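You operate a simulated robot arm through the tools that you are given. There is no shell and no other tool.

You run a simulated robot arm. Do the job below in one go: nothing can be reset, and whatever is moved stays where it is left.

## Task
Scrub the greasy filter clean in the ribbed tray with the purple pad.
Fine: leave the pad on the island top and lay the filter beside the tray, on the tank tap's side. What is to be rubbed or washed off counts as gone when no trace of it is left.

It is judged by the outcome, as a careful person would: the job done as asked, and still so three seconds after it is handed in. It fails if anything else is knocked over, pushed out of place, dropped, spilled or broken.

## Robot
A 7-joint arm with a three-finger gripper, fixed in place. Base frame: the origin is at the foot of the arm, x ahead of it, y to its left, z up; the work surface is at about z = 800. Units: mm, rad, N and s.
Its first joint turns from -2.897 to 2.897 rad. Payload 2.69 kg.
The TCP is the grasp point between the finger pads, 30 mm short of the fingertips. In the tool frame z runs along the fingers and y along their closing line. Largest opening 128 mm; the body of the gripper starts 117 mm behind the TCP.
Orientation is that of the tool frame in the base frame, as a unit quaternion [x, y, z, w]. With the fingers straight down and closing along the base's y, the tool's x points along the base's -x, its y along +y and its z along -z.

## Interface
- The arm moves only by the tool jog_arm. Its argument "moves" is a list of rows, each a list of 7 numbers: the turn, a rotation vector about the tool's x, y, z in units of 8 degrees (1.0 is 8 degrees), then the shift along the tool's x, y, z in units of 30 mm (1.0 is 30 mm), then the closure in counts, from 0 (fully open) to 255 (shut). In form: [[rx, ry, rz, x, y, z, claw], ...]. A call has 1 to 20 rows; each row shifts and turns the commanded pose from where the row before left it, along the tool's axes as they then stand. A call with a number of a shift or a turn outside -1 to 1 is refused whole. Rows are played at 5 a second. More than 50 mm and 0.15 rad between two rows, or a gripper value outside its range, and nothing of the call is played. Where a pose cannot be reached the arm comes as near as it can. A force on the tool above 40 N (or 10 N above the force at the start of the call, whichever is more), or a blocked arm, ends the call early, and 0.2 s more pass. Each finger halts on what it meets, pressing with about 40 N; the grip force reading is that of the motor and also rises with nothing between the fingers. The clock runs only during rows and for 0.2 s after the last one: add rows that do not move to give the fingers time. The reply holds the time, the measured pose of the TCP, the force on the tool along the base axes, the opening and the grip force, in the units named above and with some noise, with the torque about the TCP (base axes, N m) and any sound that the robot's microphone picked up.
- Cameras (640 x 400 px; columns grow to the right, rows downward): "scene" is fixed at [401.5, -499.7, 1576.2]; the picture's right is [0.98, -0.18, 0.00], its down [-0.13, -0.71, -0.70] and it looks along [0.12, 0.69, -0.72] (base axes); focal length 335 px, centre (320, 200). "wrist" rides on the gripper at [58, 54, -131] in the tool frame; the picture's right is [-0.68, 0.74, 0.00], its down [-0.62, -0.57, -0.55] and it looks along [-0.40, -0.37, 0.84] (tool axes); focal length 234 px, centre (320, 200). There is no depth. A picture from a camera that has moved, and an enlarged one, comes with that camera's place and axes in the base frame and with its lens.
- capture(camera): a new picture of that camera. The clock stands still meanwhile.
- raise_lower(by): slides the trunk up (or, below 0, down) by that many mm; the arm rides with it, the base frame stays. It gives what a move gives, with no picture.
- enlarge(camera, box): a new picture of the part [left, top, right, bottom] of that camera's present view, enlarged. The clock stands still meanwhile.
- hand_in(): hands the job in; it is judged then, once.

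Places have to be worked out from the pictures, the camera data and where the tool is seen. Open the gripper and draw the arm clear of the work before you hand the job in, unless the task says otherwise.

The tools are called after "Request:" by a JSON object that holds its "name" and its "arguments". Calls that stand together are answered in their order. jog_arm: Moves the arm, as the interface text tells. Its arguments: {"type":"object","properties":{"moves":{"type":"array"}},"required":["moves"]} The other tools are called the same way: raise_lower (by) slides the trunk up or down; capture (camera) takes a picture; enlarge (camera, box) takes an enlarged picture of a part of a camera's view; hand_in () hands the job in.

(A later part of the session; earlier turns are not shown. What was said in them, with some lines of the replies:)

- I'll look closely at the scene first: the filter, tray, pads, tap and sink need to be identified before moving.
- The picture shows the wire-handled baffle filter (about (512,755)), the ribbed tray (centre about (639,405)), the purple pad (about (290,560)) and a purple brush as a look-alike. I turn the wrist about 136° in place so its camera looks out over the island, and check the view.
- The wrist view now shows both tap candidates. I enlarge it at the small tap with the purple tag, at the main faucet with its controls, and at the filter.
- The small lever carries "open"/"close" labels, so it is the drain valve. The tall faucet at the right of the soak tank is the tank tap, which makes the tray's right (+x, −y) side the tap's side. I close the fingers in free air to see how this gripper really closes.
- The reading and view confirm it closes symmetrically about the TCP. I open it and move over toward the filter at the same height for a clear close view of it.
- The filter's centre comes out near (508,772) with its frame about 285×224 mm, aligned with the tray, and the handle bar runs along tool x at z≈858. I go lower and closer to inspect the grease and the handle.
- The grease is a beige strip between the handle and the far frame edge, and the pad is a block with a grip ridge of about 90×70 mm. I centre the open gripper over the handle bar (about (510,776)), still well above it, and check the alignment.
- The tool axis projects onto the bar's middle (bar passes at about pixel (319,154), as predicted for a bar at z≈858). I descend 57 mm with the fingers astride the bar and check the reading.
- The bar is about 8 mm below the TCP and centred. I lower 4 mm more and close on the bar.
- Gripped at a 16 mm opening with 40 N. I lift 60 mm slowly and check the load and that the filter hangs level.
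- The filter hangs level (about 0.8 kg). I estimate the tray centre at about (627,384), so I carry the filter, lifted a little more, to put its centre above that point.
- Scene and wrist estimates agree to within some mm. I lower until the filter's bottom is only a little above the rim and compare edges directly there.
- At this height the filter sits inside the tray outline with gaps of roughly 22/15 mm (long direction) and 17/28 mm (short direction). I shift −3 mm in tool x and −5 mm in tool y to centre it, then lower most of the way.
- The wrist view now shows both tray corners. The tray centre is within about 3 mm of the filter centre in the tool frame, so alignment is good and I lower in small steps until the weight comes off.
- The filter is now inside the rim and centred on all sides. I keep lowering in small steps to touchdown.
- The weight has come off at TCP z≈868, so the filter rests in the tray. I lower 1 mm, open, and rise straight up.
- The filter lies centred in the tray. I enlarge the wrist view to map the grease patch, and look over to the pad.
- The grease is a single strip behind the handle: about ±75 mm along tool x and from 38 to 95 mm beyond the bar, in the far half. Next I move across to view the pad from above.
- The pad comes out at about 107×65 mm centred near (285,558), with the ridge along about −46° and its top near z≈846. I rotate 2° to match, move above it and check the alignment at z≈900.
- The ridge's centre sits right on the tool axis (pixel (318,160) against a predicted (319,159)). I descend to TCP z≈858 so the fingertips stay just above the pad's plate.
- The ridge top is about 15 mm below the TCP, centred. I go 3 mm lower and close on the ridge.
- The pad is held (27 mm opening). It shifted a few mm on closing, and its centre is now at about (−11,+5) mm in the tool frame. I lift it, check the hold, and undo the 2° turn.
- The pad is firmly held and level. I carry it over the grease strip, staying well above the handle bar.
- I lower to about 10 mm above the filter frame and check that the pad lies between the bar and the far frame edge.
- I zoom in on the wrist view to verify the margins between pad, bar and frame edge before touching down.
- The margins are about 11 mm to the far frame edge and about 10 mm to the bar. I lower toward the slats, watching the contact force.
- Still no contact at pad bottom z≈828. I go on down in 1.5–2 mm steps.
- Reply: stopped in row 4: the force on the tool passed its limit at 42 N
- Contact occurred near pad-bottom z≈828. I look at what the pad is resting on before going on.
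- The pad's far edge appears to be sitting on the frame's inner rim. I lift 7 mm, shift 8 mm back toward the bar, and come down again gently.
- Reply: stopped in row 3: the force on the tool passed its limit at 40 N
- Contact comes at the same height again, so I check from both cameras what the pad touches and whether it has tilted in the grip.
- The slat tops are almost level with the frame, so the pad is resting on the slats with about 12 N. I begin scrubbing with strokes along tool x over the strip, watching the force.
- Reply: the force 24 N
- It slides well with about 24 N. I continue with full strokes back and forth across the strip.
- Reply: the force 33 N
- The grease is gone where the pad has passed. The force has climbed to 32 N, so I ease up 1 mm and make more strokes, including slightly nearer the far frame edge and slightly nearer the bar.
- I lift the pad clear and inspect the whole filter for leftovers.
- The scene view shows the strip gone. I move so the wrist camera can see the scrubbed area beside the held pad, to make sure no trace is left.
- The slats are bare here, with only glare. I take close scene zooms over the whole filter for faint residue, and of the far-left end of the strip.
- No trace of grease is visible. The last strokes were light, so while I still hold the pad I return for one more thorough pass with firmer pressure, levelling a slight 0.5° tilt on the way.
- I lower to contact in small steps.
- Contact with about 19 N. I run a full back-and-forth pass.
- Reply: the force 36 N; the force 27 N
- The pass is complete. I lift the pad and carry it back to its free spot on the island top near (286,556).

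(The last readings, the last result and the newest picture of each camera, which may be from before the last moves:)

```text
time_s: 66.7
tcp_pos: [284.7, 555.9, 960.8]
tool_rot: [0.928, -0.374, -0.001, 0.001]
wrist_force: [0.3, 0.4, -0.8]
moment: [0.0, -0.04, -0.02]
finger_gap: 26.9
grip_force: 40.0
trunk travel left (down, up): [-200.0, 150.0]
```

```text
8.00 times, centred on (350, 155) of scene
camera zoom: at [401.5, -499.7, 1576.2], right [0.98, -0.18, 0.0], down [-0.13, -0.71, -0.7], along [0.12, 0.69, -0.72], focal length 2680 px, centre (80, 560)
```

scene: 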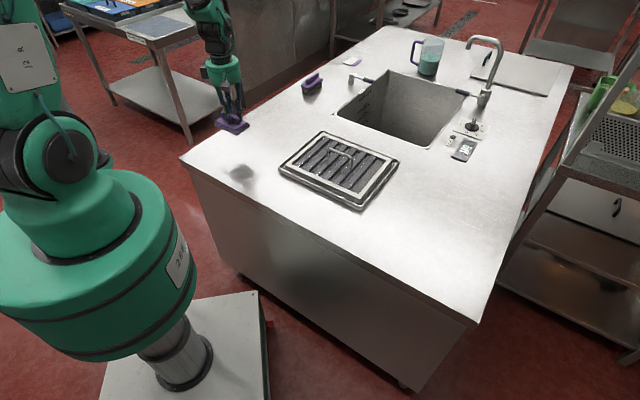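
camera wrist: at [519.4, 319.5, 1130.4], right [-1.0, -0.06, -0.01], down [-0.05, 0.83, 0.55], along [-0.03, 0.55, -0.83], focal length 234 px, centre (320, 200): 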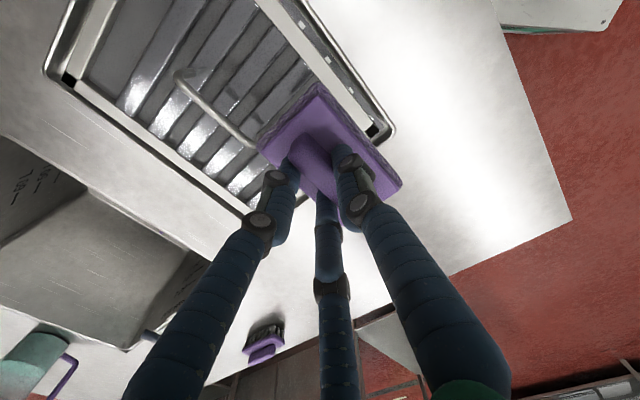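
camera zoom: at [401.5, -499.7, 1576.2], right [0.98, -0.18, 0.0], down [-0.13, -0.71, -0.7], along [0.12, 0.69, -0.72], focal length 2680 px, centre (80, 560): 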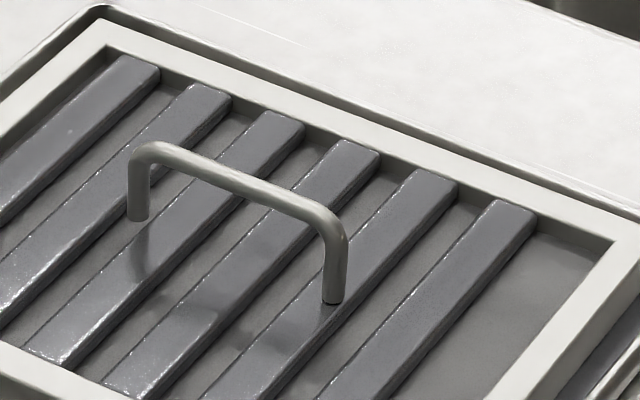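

The filter is clean and undisturbed. I lower the pad onto the island top, slowing near contact.

Request:
{"name": "jog_arm", "arguments": {"moves": [[0, 0, 0, 0, 0, 0.8, 255], [0, 0, 0, 0, 0, 0.8, 255], [0, 0, 0, 0, 0, 0.8, 255], [0, 0, 0, 0, 0, 0.6, 255], [0, 0, 0, 0, 0, 0.15, 255], [0, 0, 0, 0, 0, 0.1, 255], [0, 0, 0, 0, 0, 0, 255]]}}

Request:
{"name": "jog_arm", "arguments": {"moves": [[0, 0, 0, 0, 0, 0.05, 255], [0, 0, 0, 0, 0, 0.04, 255], [0, 0, 0, 0, 0, 0, 255]]}}

```text
time_s: 68.3
tcp_pos: [285.7, 556.5, 862.6]
tool_rot: [0.927, -0.375, -0.001, 0.001]
wrist_force: [-0.4, 0.4, -0.1]
moment: [0.0, 0.01, 0.01]
finger_gap: 27.0
grip_force: 40.0
trunk travel left (down, up): [-200.0, 150.0]
```

```text
time_s: 69.1
tcp_pos: [286.0, 556.9, 860.3]
tool_rot: [0.928, -0.374, -0.001, 0.0]
wrist_force: [-0.2, -0.5, -0.4]
moment: [-0.02, -0.01, 0.02]
finger_gap: 27.2
grip_force: 40.3
trunk travel left (down, up): [-200.0, 150.0]
```

Request:
{"name": "jog_arm", "arguments": {"moves": [[0, 0, 0, 0, 0, 0.04, 255], [0, 0, 0, 0, 0, 0.03, 255], [0, 0, 0, 0, 0, 0, 255]]}}

```text
time_s: 69.9
tcp_pos: [285.3, 556.6, 857.0]
tool_rot: [0.927, -0.375, -0.001, 0.001]
wrist_force: [0.6, -0.5, -0.9]
moment: [-0.01, -0.05, 0.0]
finger_gap: 27.0
grip_force: 40.3
trunk travel left (down, up): [-200.0, 150.0]
```

No contact yet, so the pad has settled slightly in the grip. I keep lowering in 1 mm steps.

Request:
{"name": "jog_arm", "arguments": {"moves": [[0, 0, 0, 0, 0, 0.03, 255], [0, 0, 0, 0, 0, 0.03, 255], [0, 0, 0, 0, 0, 0, 255]]}}

Request:
{"name": "enlarge", "arguments": {"camera": "scene", "box": [190, 100, 290, 180]}}

```text
time_s: 70.7
tcp_pos: [285.8, 556.9, 856.3]
tool_rot: [0.927, -0.375, -0.001, 0.0]
wrist_force: [-0.2, 0.5, 0.5]
moment: [-0.05, 0.02, -0.02]
finger_gap: 26.8
grip_force: 39.8
trunk travel left (down, up): [-200.0, 150.0]
```

```text
5.00 times, centred on (240, 140) of scene
camera zoom: at [401.5, -499.7, 1576.2], right [0.98, -0.18, 0.0], down [-0.13, -0.71, -0.7], along [0.12, 0.69, -0.72], focal length 1675 px, centre (720, 500)
```

zoom: 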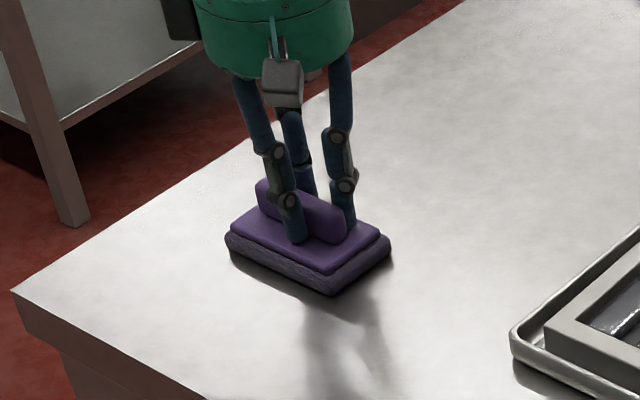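

The pad looks to be at the surface. I lower 1 mm more to confirm contact, then release.

Request:
{"name": "jog_arm", "arguments": {"moves": [[0, 0, 0, 0, 0, 0.04, 255], [0, 0, 0, 0, 0, 0, 255]]}}

```text
time_s: 71.3
tcp_pos: [286.3, 556.9, 856.1]
tool_rot: [0.927, -0.375, 0.0, 0.0]
wrist_force: [-1.2, -2.7, 16.4]
moment: [-0.33, -0.01, -0.01]
finger_gap: 27.0
grip_force: 40.2
trunk travel left (down, up): [-200.0, 150.0]
```

Firm contact (16 N). I ease back 1 mm, open gradually, and rise straight up.

Request:
{"name": "jog_arm", "arguments": {"moves": [[0, 0, 0, 0, 0, -0.04, 255], [0, 0, 0, 0, 0, 0, 190], [0, 0, 0, 0, 0, 0, 120], [0, 0, 0, 0, 0, 0, 0], [0, 0, 0, 0, 0, 0, 0], [0, 0, 0, 0, 0, -0.5, 0], [0, 0, 0, 0, 0, -1, 0], [0, 0, 0, 0, 0, -1, 0], [0, 0, 0, 0, 0, -1, 0], [0, 0, 0, 0, 0, 0, 0]]}}

Request:
{"name": "enlarge", "arguments": {"camera": "scene", "box": [190, 100, 290, 180]}}

Request:
{"name": "capture", "arguments": {"camera": "wrist"}}

```text
time_s: 73.5
tcp_pos: [285.3, 554.3, 962.5]
tool_rot: [0.927, -0.375, -0.002, 0.0]
wrist_force: [-0.3, 0.4, -0.6]
moment: [0.0, 0.01, -0.02]
finger_gap: 128.2
grip_force: 0.1
trunk travel left (down, up): [-200.0, 150.0]
```

```text
5.00 times, centred on (240, 140) of scene
camera zoom: at [401.5, -499.7, 1576.2], right [0.98, -0.18, 0.0], down [-0.13, -0.71, -0.7], along [0.12, 0.69, -0.72], focal length 1675 px, centre (720, 500)
```

zoom: 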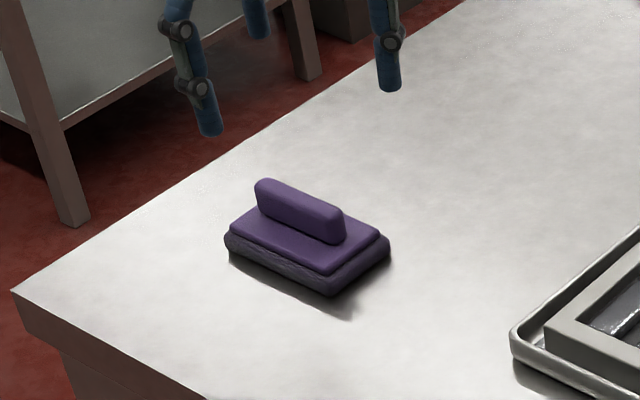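

```text
taken
camera wrist: at [290.7, 476.4, 1093.3], right [-1.0, -0.06, 0.0], down [-0.05, 0.83, 0.55], along [-0.04, 0.55, -0.84], focal length 234 px, centre (320, 200)
```

wrist: 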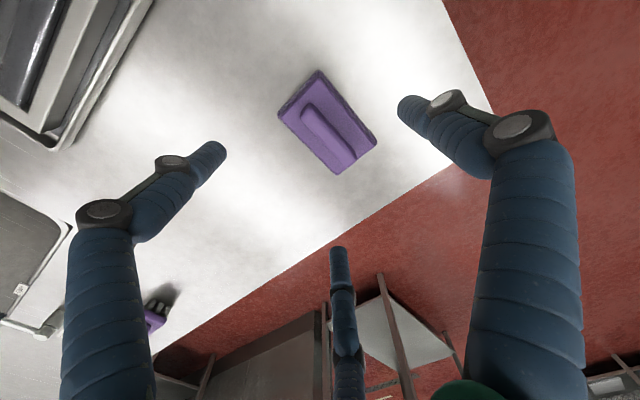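

The pad stands on the island top and is stable. I return over the filter's handle for the final move.

Request:
{"name": "jog_arm", "arguments": {"moves": [[0, 0, 0, 0.919, -0.316, 0, 0], [0, 0, 0, 0.919, -0.316, 0, 0], [0, 0, 0, 0.919, -0.316, 0, 0], [0, 0, 0, 0.919, -0.316, 0, 0], [0, 0, 0, 0.919, -0.316, 0, 0], [0, 0, 0, 0.919, -0.316, 0, 0], [0, 0, 0, 0.919, -0.316, 0, 0], [0, 0, 0, 0.919, -0.316, 0, 0], [0, 0, 0, 0.919, -0.316, 0, 0], [0, 0, 0, 0.919, -0.316, 0, 0], [0, 0, 0, 0.919, -0.316, 0, 0], [0, 0, 0, 0.919, -0.316, 0, 0], [0, 0, 0, 0.919, -0.316, 0, 0], [0, 0, 0, 0, 0, 0, 0]]}}

Request:
{"name": "capture", "arguments": {"camera": "wrist"}}

Request:
{"name": "enlarge", "arguments": {"camera": "wrist", "box": [180, 0, 440, 200]}}

```text
time_s: 76.5
tcp_pos: [630.9, 396.0, 958.9]
tool_rot: [0.927, -0.375, -0.001, 0.0]
wrist_force: [0.5, -0.3, -1.0]
moment: [0.02, 0.05, -0.02]
finger_gap: 127.9
grip_force: 0.0
trunk travel left (down, up): [-200.0, 150.0]
```

```text
taken
camera wrist: at [635.8, 316.9, 1091.8], right [-1.0, -0.06, 0.0], down [-0.05, 0.83, 0.55], along [-0.04, 0.55, -0.84], focal length 234 px, centre (320, 200)
```

wrist: 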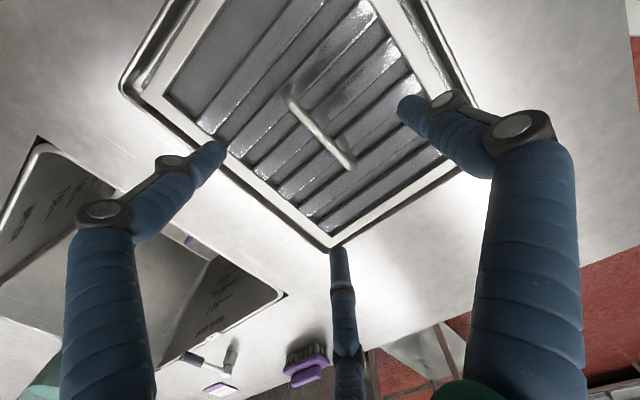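

```text
2.00 times, centred on (310, 100) of wrist
camera zoom: at [635.8, 316.9, 1091.8], right [-1.0, -0.06, 0.0], down [-0.05, 0.83, 0.55], along [-0.04, 0.55, -0.84], focal length 468 px, centre (340, 400)
```

zoom: 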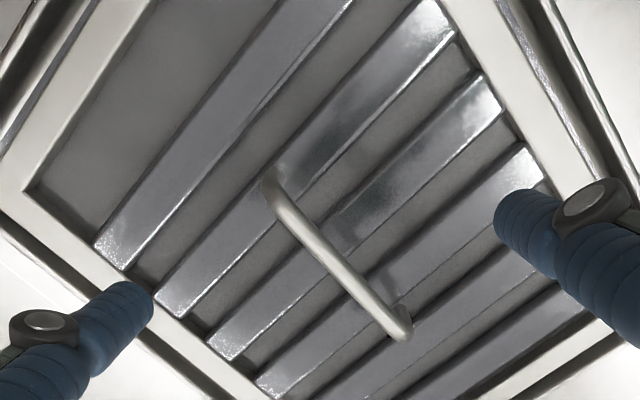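

The filter is clean with only reflections on the slats, and it sits inside the tray. The bar is about 8 mm to the tool's +y side and its middle is about 8 mm to +x. I correct and descend partway, then check again.

Request:
{"name": "jog_arm", "arguments": {"moves": [[0, 0, 0, 0.27, 0.25, 0.5, 0], [0, 0, 0, 0, 0, 0.7, 0], [0, 0, 0, 0, 0, 0.6, 0], [0, 0, 0, 0, 0, 0, 0]]}}

Request:
{"name": "capture", "arguments": {"camera": "wrist"}}

Request:
{"name": "enlarge", "arguments": {"camera": "scene", "box": [290, 90, 400, 190]}}

```text
time_s: 77.5
tcp_pos: [631.2, 385.6, 905.2]
tool_rot: [0.927, -0.375, -0.001, 0.0]
wrist_force: [-0.4, 0.6, -0.4]
moment: [-0.03, 0.02, -0.05]
finger_gap: 128.0
grip_force: 0.1
trunk travel left (down, up): [-200.0, 150.0]
```

```text
taken
camera wrist: at [636.1, 306.3, 1037.5], right [-1.0, -0.06, 0.0], down [-0.05, 0.83, 0.55], along [-0.04, 0.55, -0.84], focal length 234 px, centre (320, 200)
```

wrist: 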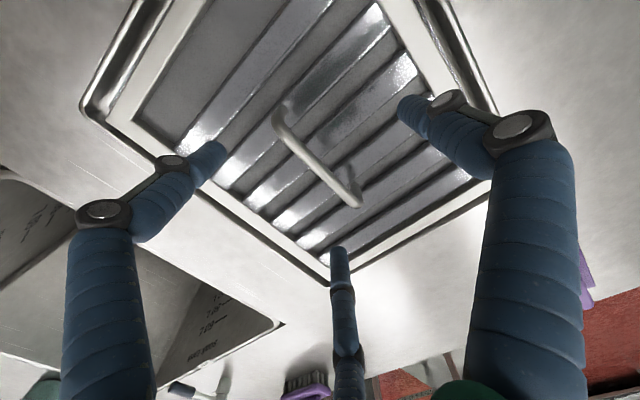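

```text
4.00 times, centred on (345, 140) of scene
camera zoom: at [401.5, -499.7, 1576.2], right [0.98, -0.18, 0.0], down [-0.13, -0.71, -0.7], along [0.12, 0.69, -0.72], focal length 1340 px, centre (220, 440)
```

zoom: 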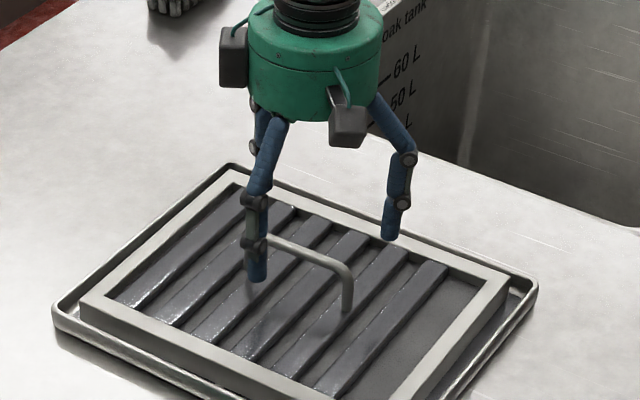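

Aligned now: the bar passes at pixel (319,164), exactly as predicted. I descend to TCP z≈867 and close.

Request:
{"name": "jog_arm", "arguments": {"moves": [[0, 0, 0, 0, 0, 0.5, 0], [0, 0, 0, 0, 0, 0.5, 0], [0, 0, 0, 0, 0, 0.27, 0], [0, 0, 0, 0, 0, 0, 0], [0, 0, 0, 0, 0, 0, 150], [0, 0, 0, 0, 0, 0, 200], [0, 0, 0, 0, 0, 0, 235], [0, 0, 0, 0, 0, 0, 255], [0, 0, 0, 0, 0, 0, 255], [0, 0, 0, 0, 0, 0, 255]]}}

Request:
{"name": "capture", "arguments": {"camera": "wrist"}}

```text
time_s: 79.7
tcp_pos: [632.0, 384.8, 867.2]
tool_rot: [0.927, -0.375, -0.002, 0.0]
wrist_force: [2.0, 2.5, 1.3]
moment: [0.04, 0.03, -0.05]
finger_gap: 16.2
grip_force: 40.0
trunk travel left (down, up): [-200.0, 150.0]
```

```text
taken
camera wrist: at [636.2, 306.4, 999.3], right [-1.0, -0.06, 0.0], down [-0.05, 0.83, 0.55], along [-0.04, 0.55, -0.84], focal length 234 px, centre (320, 200)
```

wrist: 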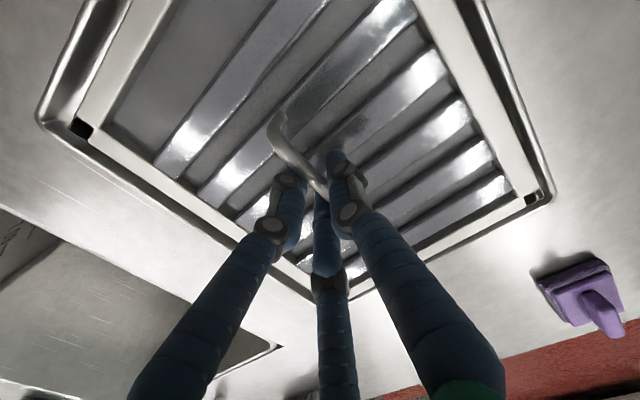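

Gripped at 16 mm again. I lift straight out of the tray by about 85 mm and check the load.

Request:
{"name": "jog_arm", "arguments": {"moves": [[0, 0, 0, 0, 0, -0.2, 255], [0, 0, 0, 0, 0, -0.3, 255], [0, 0, 0, 0, 0, -0.5, 255], [0, 0, 0, 0, 0, -0.6, 255], [0, 0, 0, 0, 0, -0.6, 255], [0, 0, 0, 0, 0, -0.6, 255], [0, 0, 0, 0, 0, 0, 255]]}}

Request:
{"name": "enlarge", "arguments": {"camera": "scene", "box": [260, 80, 440, 220]}}

Request:
{"name": "capture", "arguments": {"camera": "wrist"}}

```text
time_s: 81.3
tcp_pos: [630.5, 384.7, 951.2]
tool_rot: [0.927, -0.375, -0.001, 0.001]
wrist_force: [0.2, 0.9, -7.5]
moment: [-0.03, -0.07, 0.0]
finger_gap: 16.1
grip_force: 39.9
trunk travel left (down, up): [-200.0, 150.0]
```

```text
2.86 times, centred on (350, 150) of scene
camera zoom: at [401.5, -499.7, 1576.2], right [0.98, -0.18, 0.0], down [-0.13, -0.71, -0.7], along [0.12, 0.69, -0.72], focal length 957 px, centre (234, 343)
```

zoom: 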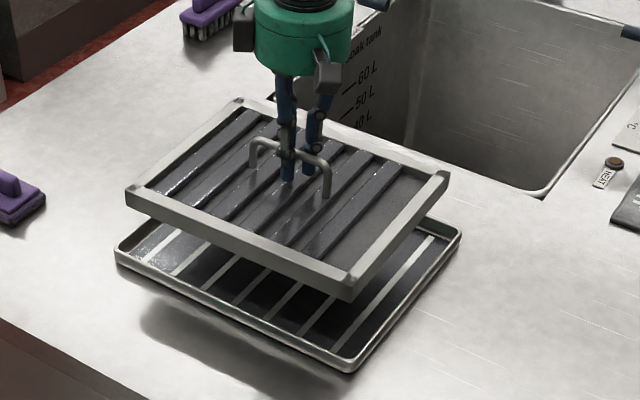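

```text
taken
camera wrist: at [635.3, 305.6, 1083.6], right [-1.0, -0.06, 0.0], down [-0.05, 0.83, 0.55], along [-0.04, 0.55, -0.84], focal length 234 px, centre (320, 200)
```

wrist: 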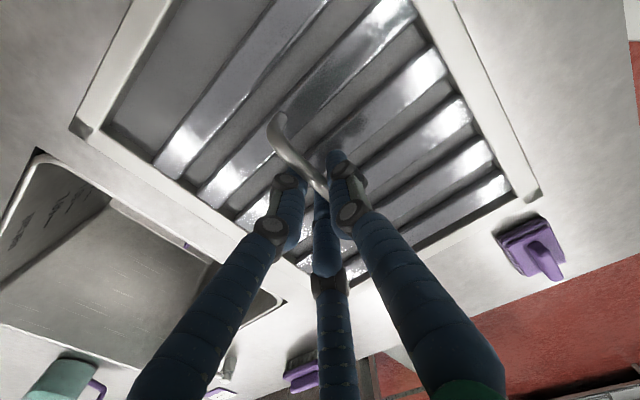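

Lifted level with the tray undisturbed. I carry it along tool +x to the free surface at the tray's right, the faucet side, aiming for a filter centre of about (890,159).

Request:
{"name": "jog_arm", "arguments": {"moves": [[0, 0, 0, 0.4, -0.03, 0, 255], [0, 0, 0, 0.8, -0.05, 0, 255], [0, 0, 0, 0.8, -0.05, 0, 255], [0, 0, 0, 0.8, -0.05, 0, 255], [0, 0, 0, 0.8, -0.05, 0, 255], [0, 0, 0, 0.8, -0.05, 0, 255], [0, 0, 0, 0.8, -0.05, 0, 255], [0, 0, 0, 0.8, -0.05, 0, 255], [0, 0, 0, 0.8, -0.05, 0, 255], [0, 0, 0, 0.8, -0.05, 0, 255], [0, 0, 0, 0.8, -0.05, 0, 255], [0, 0, 0, 0.8, -0.05, 0, 255], [0, 0, 0, 0.8, -0.05, 0, 255], [0, 0, 0, 0.8, -0.05, 0, 255], [0, 0, 0, 0.62, -0.05, 0, 255], [0, 0, 0, 0, 0, 0, 255], [0, 0, 0, 0, 0, 0, 255]]}}

Request:
{"name": "capture", "arguments": {"camera": "scene"}}

Request:
{"name": "enlarge", "arguments": {"camera": "scene", "box": [270, 100, 530, 320]}}

Request:
{"name": "capture", "arguments": {"camera": "wrist"}}

```text
time_s: 84.9
tcp_pos: [892.6, 163.7, 950.6]
tool_rot: [0.927, -0.375, -0.002, 0.001]
wrist_force: [-1.0, -0.2, -8.4]
moment: [-0.02, -0.05, -0.01]
finger_gap: 16.4
grip_force: 40.2
trunk travel left (down, up): [-200.0, 150.0]
```

```text
taken
```

scene: 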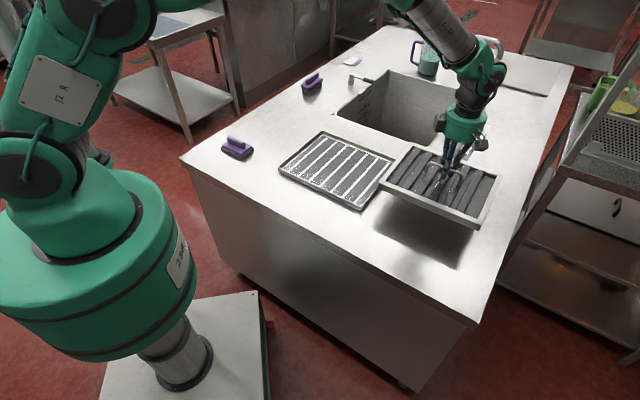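

```text
1.82 times, centred on (400, 210) of scene
camera zoom: at [401.5, -499.7, 1576.2], right [0.98, -0.18, 0.0], down [-0.13, -0.71, -0.7], along [0.12, 0.69, -0.72], focal length 609 px, centre (174, 182)
```

zoom: 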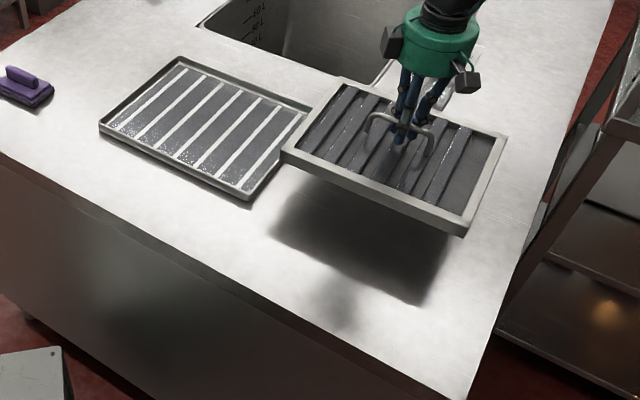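

```text
taken
camera wrist: at [897.8, 84.1, 1081.7], right [-1.0, -0.06, 0.0], down [-0.05, 0.83, 0.55], along [-0.04, 0.55, -0.84], focal length 234 px, centre (320, 200)
```

wrist: 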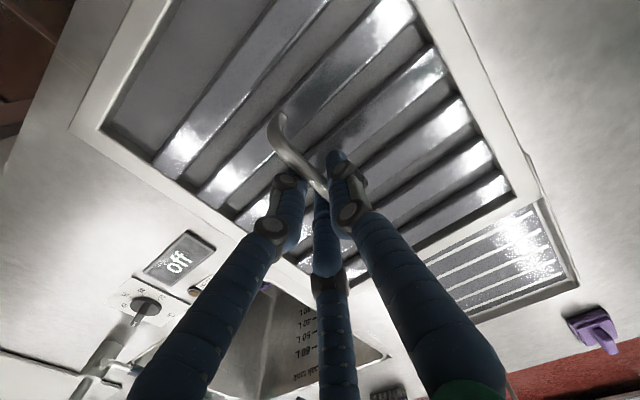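

The filter hangs about 25–30 mm clear of the tray's edge, with open surface below. I lower it most of the way and look again.

Request:
{"name": "jog_arm", "arguments": {"moves": [[0, 0, 0, 0, 0, 0.6, 255], [0, 0, 0, 0, 0, 0.6, 255], [0, 0, 0, 0, 0, 0.6, 255], [0, 0, 0, 0, 0, 0.5, 255], [0, 0, 0, 0, 0, 0.2, 255], [0, 0, 0, 0, 0, 0, 255]]}}

Request:
{"name": "enlarge", "arguments": {"camera": "scene", "box": [270, 100, 530, 320]}}

Request:
{"name": "capture", "arguments": {"camera": "wrist"}}

```text
time_s: 86.3
tcp_pos: [892.4, 163.1, 875.2]
tool_rot: [0.927, -0.374, -0.001, 0.0]
wrist_force: [0.3, 0.3, -8.7]
moment: [0.01, -0.05, -0.02]
finger_gap: 16.1
grip_force: 39.9
trunk travel left (down, up): [-200.0, 150.0]
```

```text
1.82 times, centred on (400, 210) of scene
camera zoom: at [401.5, -499.7, 1576.2], right [0.98, -0.18, 0.0], down [-0.13, -0.71, -0.7], along [0.12, 0.69, -0.72], focal length 609 px, centre (174, 182)
```

zoom: 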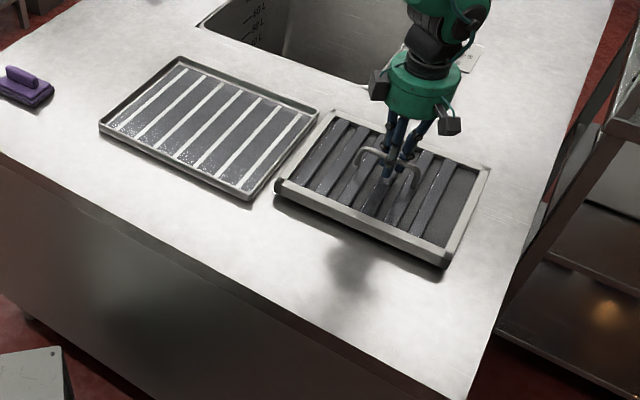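

```text
taken
camera wrist: at [897.5, 83.9, 1006.4], right [-1.0, -0.06, 0.0], down [-0.05, 0.83, 0.55], along [-0.04, 0.55, -0.84], focal length 234 px, centre (320, 200)
```

wrist: 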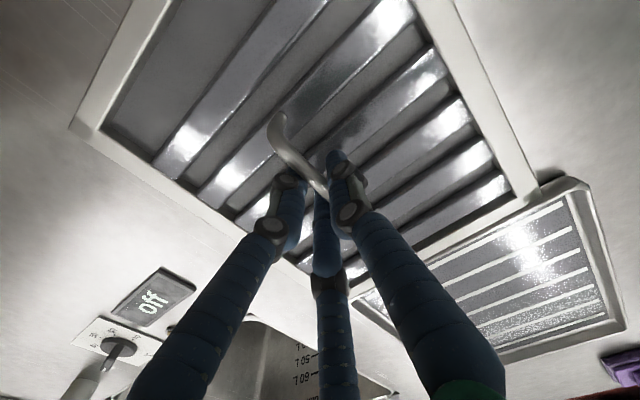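

The gap to the tray is clear on the scene view. I lower in small steps until the weight comes off.

Request:
{"name": "jog_arm", "arguments": {"moves": [[0, 0, 0, 0, 0, 0.1, 255], [0, 0, 0, 0, 0, 0.1, 255], [0, 0, 0, 0, 0, 0.07, 255], [0, 0, 0, 0, 0, 0, 255]]}}

```text
time_s: 87.3
tcp_pos: [892.3, 164.1, 866.0]
tool_rot: [0.927, -0.374, -0.001, 0.001]
wrist_force: [-0.6, 0.1, -7.8]
moment: [0.02, -0.04, -0.01]
finger_gap: 16.3
grip_force: 40.3
trunk travel left (down, up): [-200.0, 150.0]
```

Request:
{"name": "jog_arm", "arguments": {"moves": [[0, 0, 0, 0, 0, 0.05, 255], [0, 0, 0, 0, 0, 0.04, 255], [0, 0, 0, 0, 0, 0, 255]]}}

```text
time_s: 88.1
tcp_pos: [892.0, 162.8, 865.2]
tool_rot: [0.927, -0.374, -0.001, 0.001]
wrist_force: [0.2, 0.0, -8.4]
moment: [0.0, -0.03, -0.01]
finger_gap: 16.1
grip_force: 39.9
trunk travel left (down, up): [-200.0, 150.0]
```

Still carrying the full weight. I continue down 1–2 mm at a time.

Request:
{"name": "jog_arm", "arguments": {"moves": [[0, 0, 0, 0, 0, 0.05, 255], [0, 0, 0, 0, 0, 0, 255]]}}

Request:
{"name": "jog_arm", "arguments": {"moves": [[0, 0, 0, 0, 0, 0.04, 255], [0, 0, 0, 0, 0, 0, 255]]}}

```text
time_s: 88.7
tcp_pos: [893.5, 162.8, 864.5]
tool_rot: [0.927, -0.374, -0.002, 0.0]
wrist_force: [-2.0, -1.2, -0.4]
moment: [0.34, 0.34, 0.0]
finger_gap: 16.2
grip_force: 40.4
trunk travel left (down, up): [-200.0, 150.0]
```

```text
time_s: 89.3
tcp_pos: [892.9, 162.9, 863.8]
tool_rot: [0.927, -0.374, 0.0, -0.001]
wrist_force: [-2.4, 0.8, 10.1]
moment: [0.21, 0.29, 0.01]
finger_gap: 16.0
grip_force: 40.5
trunk travel left (down, up): [-200.0, 150.0]
```

The filter is down on the island top. I open gradually and rise straight up, clear of the handle.

Request:
{"name": "jog_arm", "arguments": {"moves": [[0, 0, 0, 0, 0, -0.03, 255], [0, 0, 0, 0, 0, 0, 200], [0, 0, 0, 0, 0, 0, 100], [0, 0, 0, 0, 0, 0, 0], [0, 0, 0, 0, 0, 0, 0], [0, 0, 0, 0, 0, -0.5, 0], [0, 0, 0, 0, 0, -1, 0], [0, 0, 0, 0, 0, -1, 0], [0, 0, 0, 0, 0, -1, 0], [0, 0, 0, 0, 0, -1, 0], [0, 0, 0, 0, 0, 0, 0]]}}

Request:
{"name": "capture", "arguments": {"camera": "wrist"}}

Request:
{"name": "enlarge", "arguments": {"camera": "scene", "box": [270, 100, 530, 320]}}

```text
time_s: 91.7
tcp_pos: [892.4, 163.0, 997.9]
tool_rot: [0.927, -0.375, -0.001, 0.0]
wrist_force: [-0.3, -0.6, 1.4]
moment: [0.0, -0.08, -0.01]
finger_gap: 128.0
grip_force: 0.0
trunk travel left (down, up): [-200.0, 150.0]
```

```text
taken
camera wrist: at [897.6, 83.5, 1130.6], right [-1.0, -0.06, 0.0], down [-0.05, 0.83, 0.55], along [-0.04, 0.55, -0.84], focal length 234 px, centre (320, 200)
```

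wrist: 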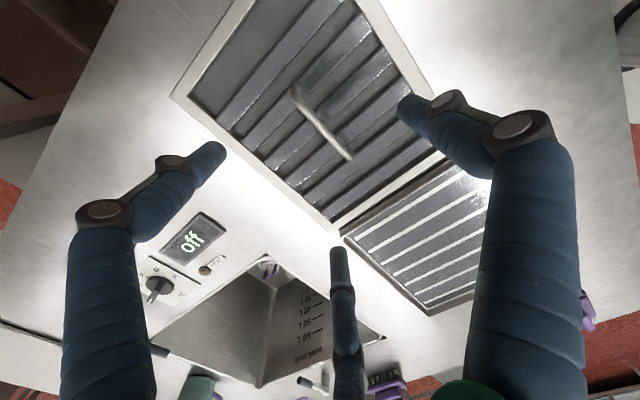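

```text
1.82 times, centred on (400, 210) of scene
camera zoom: at [401.5, -499.7, 1576.2], right [0.98, -0.18, 0.0], down [-0.13, -0.71, -0.7], along [0.12, 0.69, -0.72], focal length 609 px, centre (174, 182)
```

zoom: 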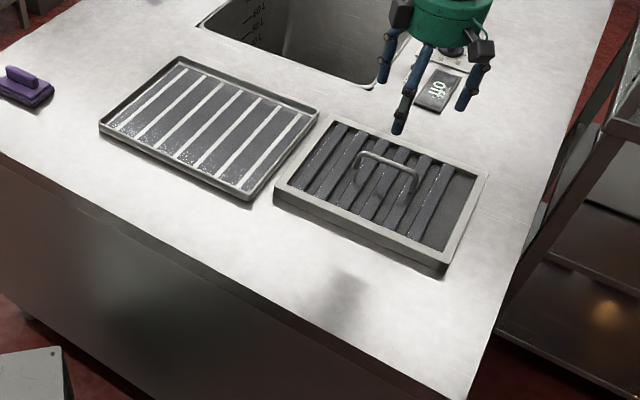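

The filter lies flat beside the tray, on the faucet's side. I zoom in to confirm the gap to the tray and that no grease is visible from this new angle.

Request:
{"name": "enlarge", "arguments": {"camera": "wrist", "box": [150, 0, 470, 240]}}

Request:
{"name": "enlarge", "arguments": {"camera": "scene", "box": [370, 135, 480, 220]}}

```text
1.67 times, centred on (310, 120) of wrist
camera zoom: at [897.6, 83.5, 1130.6], right [-1.0, -0.06, 0.0], down [-0.05, 0.83, 0.55], along [-0.04, 0.55, -0.84], focal length 390 px, centre (337, 333)
```

zoom: 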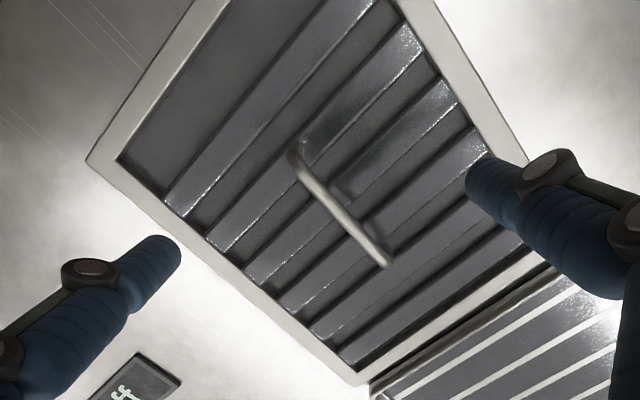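

```text
4.71 times, centred on (425, 178) of scene
camera zoom: at [401.5, -499.7, 1576.2], right [0.98, -0.18, 0.0], down [-0.13, -0.71, -0.7], along [0.12, 0.69, -0.72], focal length 1576 px, centre (-174, 306)
```

zoom: 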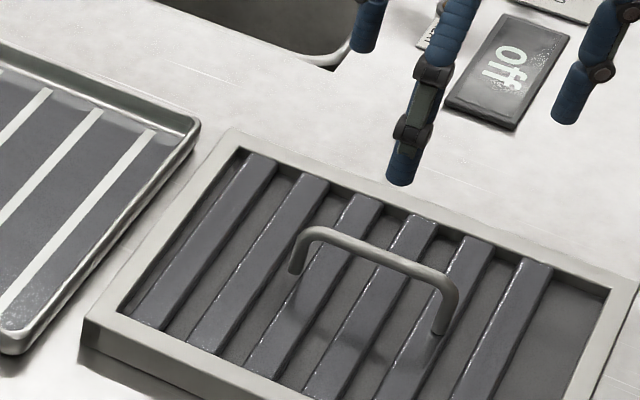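

The filter is clean all over, flat on the island and clear of the tray. I draw the open gripper up and back away from the work.

Request:
{"name": "jog_arm", "arguments": {"moves": [[0, 0, 0, 0, 0, -1, 0], [0, 0, 0, 0, 0, -1, 0], [0, 0, 0, 0, 0, -1, 0], [0, 0, 0, 0, 0, -1, 0], [0, 0, 0, -0.61, 0.97, 0, 0], [0, 0, 0, -0.61, 0.97, 0, 0], [0, 0, 0, -0.61, 0.97, 0, 0], [0, 0, 0, -0.61, 0.97, 0, 0], [0, 0, 0, -0.61, 0.97, 0, 0], [0, 0, 0, -0.61, 0.97, 0, 0], [0, 0, 0, -0.61, 0.97, 0, 0], [0, 0, 0, -0.61, 0.97, 0, 0], [0, 0, 0, -0.61, 0.97, 0, 0], [0, 0, 0, -0.61, 0.97, 0, 0], [0, 0, 0, -0.61, 0.97, 0, 0], [0, 0, 0, 0, 0, 0, 0]]}}

Request:
{"name": "capture", "arguments": {"camera": "scene"}}

Request:
{"name": "enlarge", "arguments": {"camera": "scene", "box": [200, 20, 560, 260]}}

```text
time_s: 95.1
tcp_pos: [524.9, 72.7, 1120.2]
tool_rot: [0.927, -0.376, -0.001, 0.0]
wrist_force: [-0.1, -0.7, 0.1]
moment: [0.0, -0.08, 0.0]
finger_gap: 127.8
grip_force: 0.1
trunk travel left (down, up): [-200.0, 150.0]
```

```text
taken
```

scene: 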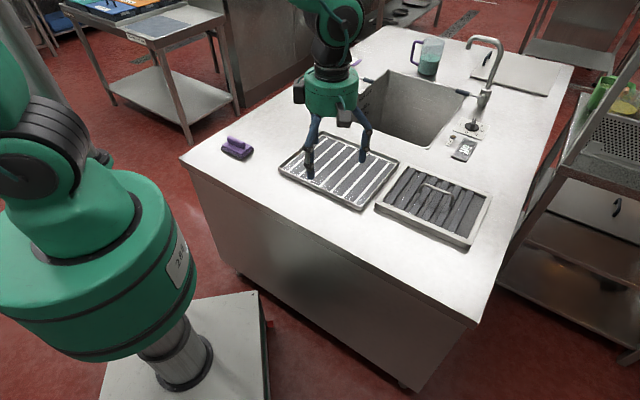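

```text
1.67 times, centred on (380, 140) of scene
camera zoom: at [401.5, -499.7, 1576.2], right [0.98, -0.18, 0.0], down [-0.13, -0.71, -0.7], along [0.12, 0.69, -0.72], focal length 558 px, centre (220, 300)
```

zoom: 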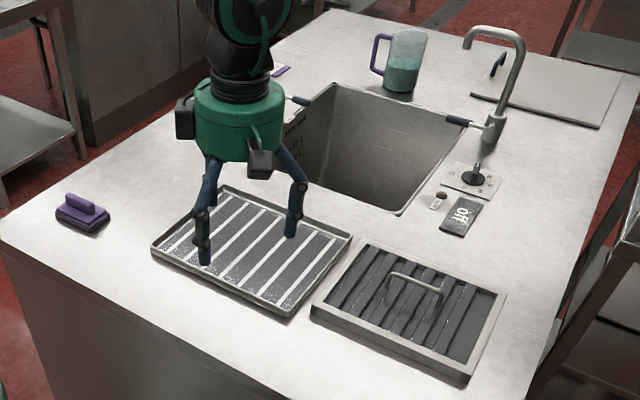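

The filter is clean and lies beside the tray on the faucet's side. The pad is on the island top, the tray, controls and jug look unmoved, and the open gripper is well clear, so I hand the job in.

Request:
{"name": "hand_in", "arguments": {}}

```text
The job is handed in.
```

I scrubbed the greasy filter in the ribbed tray with the purple pad until no trace of grease showed on its top face from either camera. The job is handed in.

- **Filter:** it now lies flat on the island top beside the tray, about 25 mm from its edge. I took the tall faucet to the right of the soak tank as the tank tap. The small lever on the left is labelled "open" and "close", so I read it as the drain valve.
- **Pad:** it is back on the island top, almost exactly where it started.
- **Not checked:** I could not see the underside of the filter, so I only cleaned and checked the top.

The tray, jug and tap controls look unmoved. The arm hid the brush in the last picture, but nothing went near it. The gripper was open and clear of the work when I handed in.
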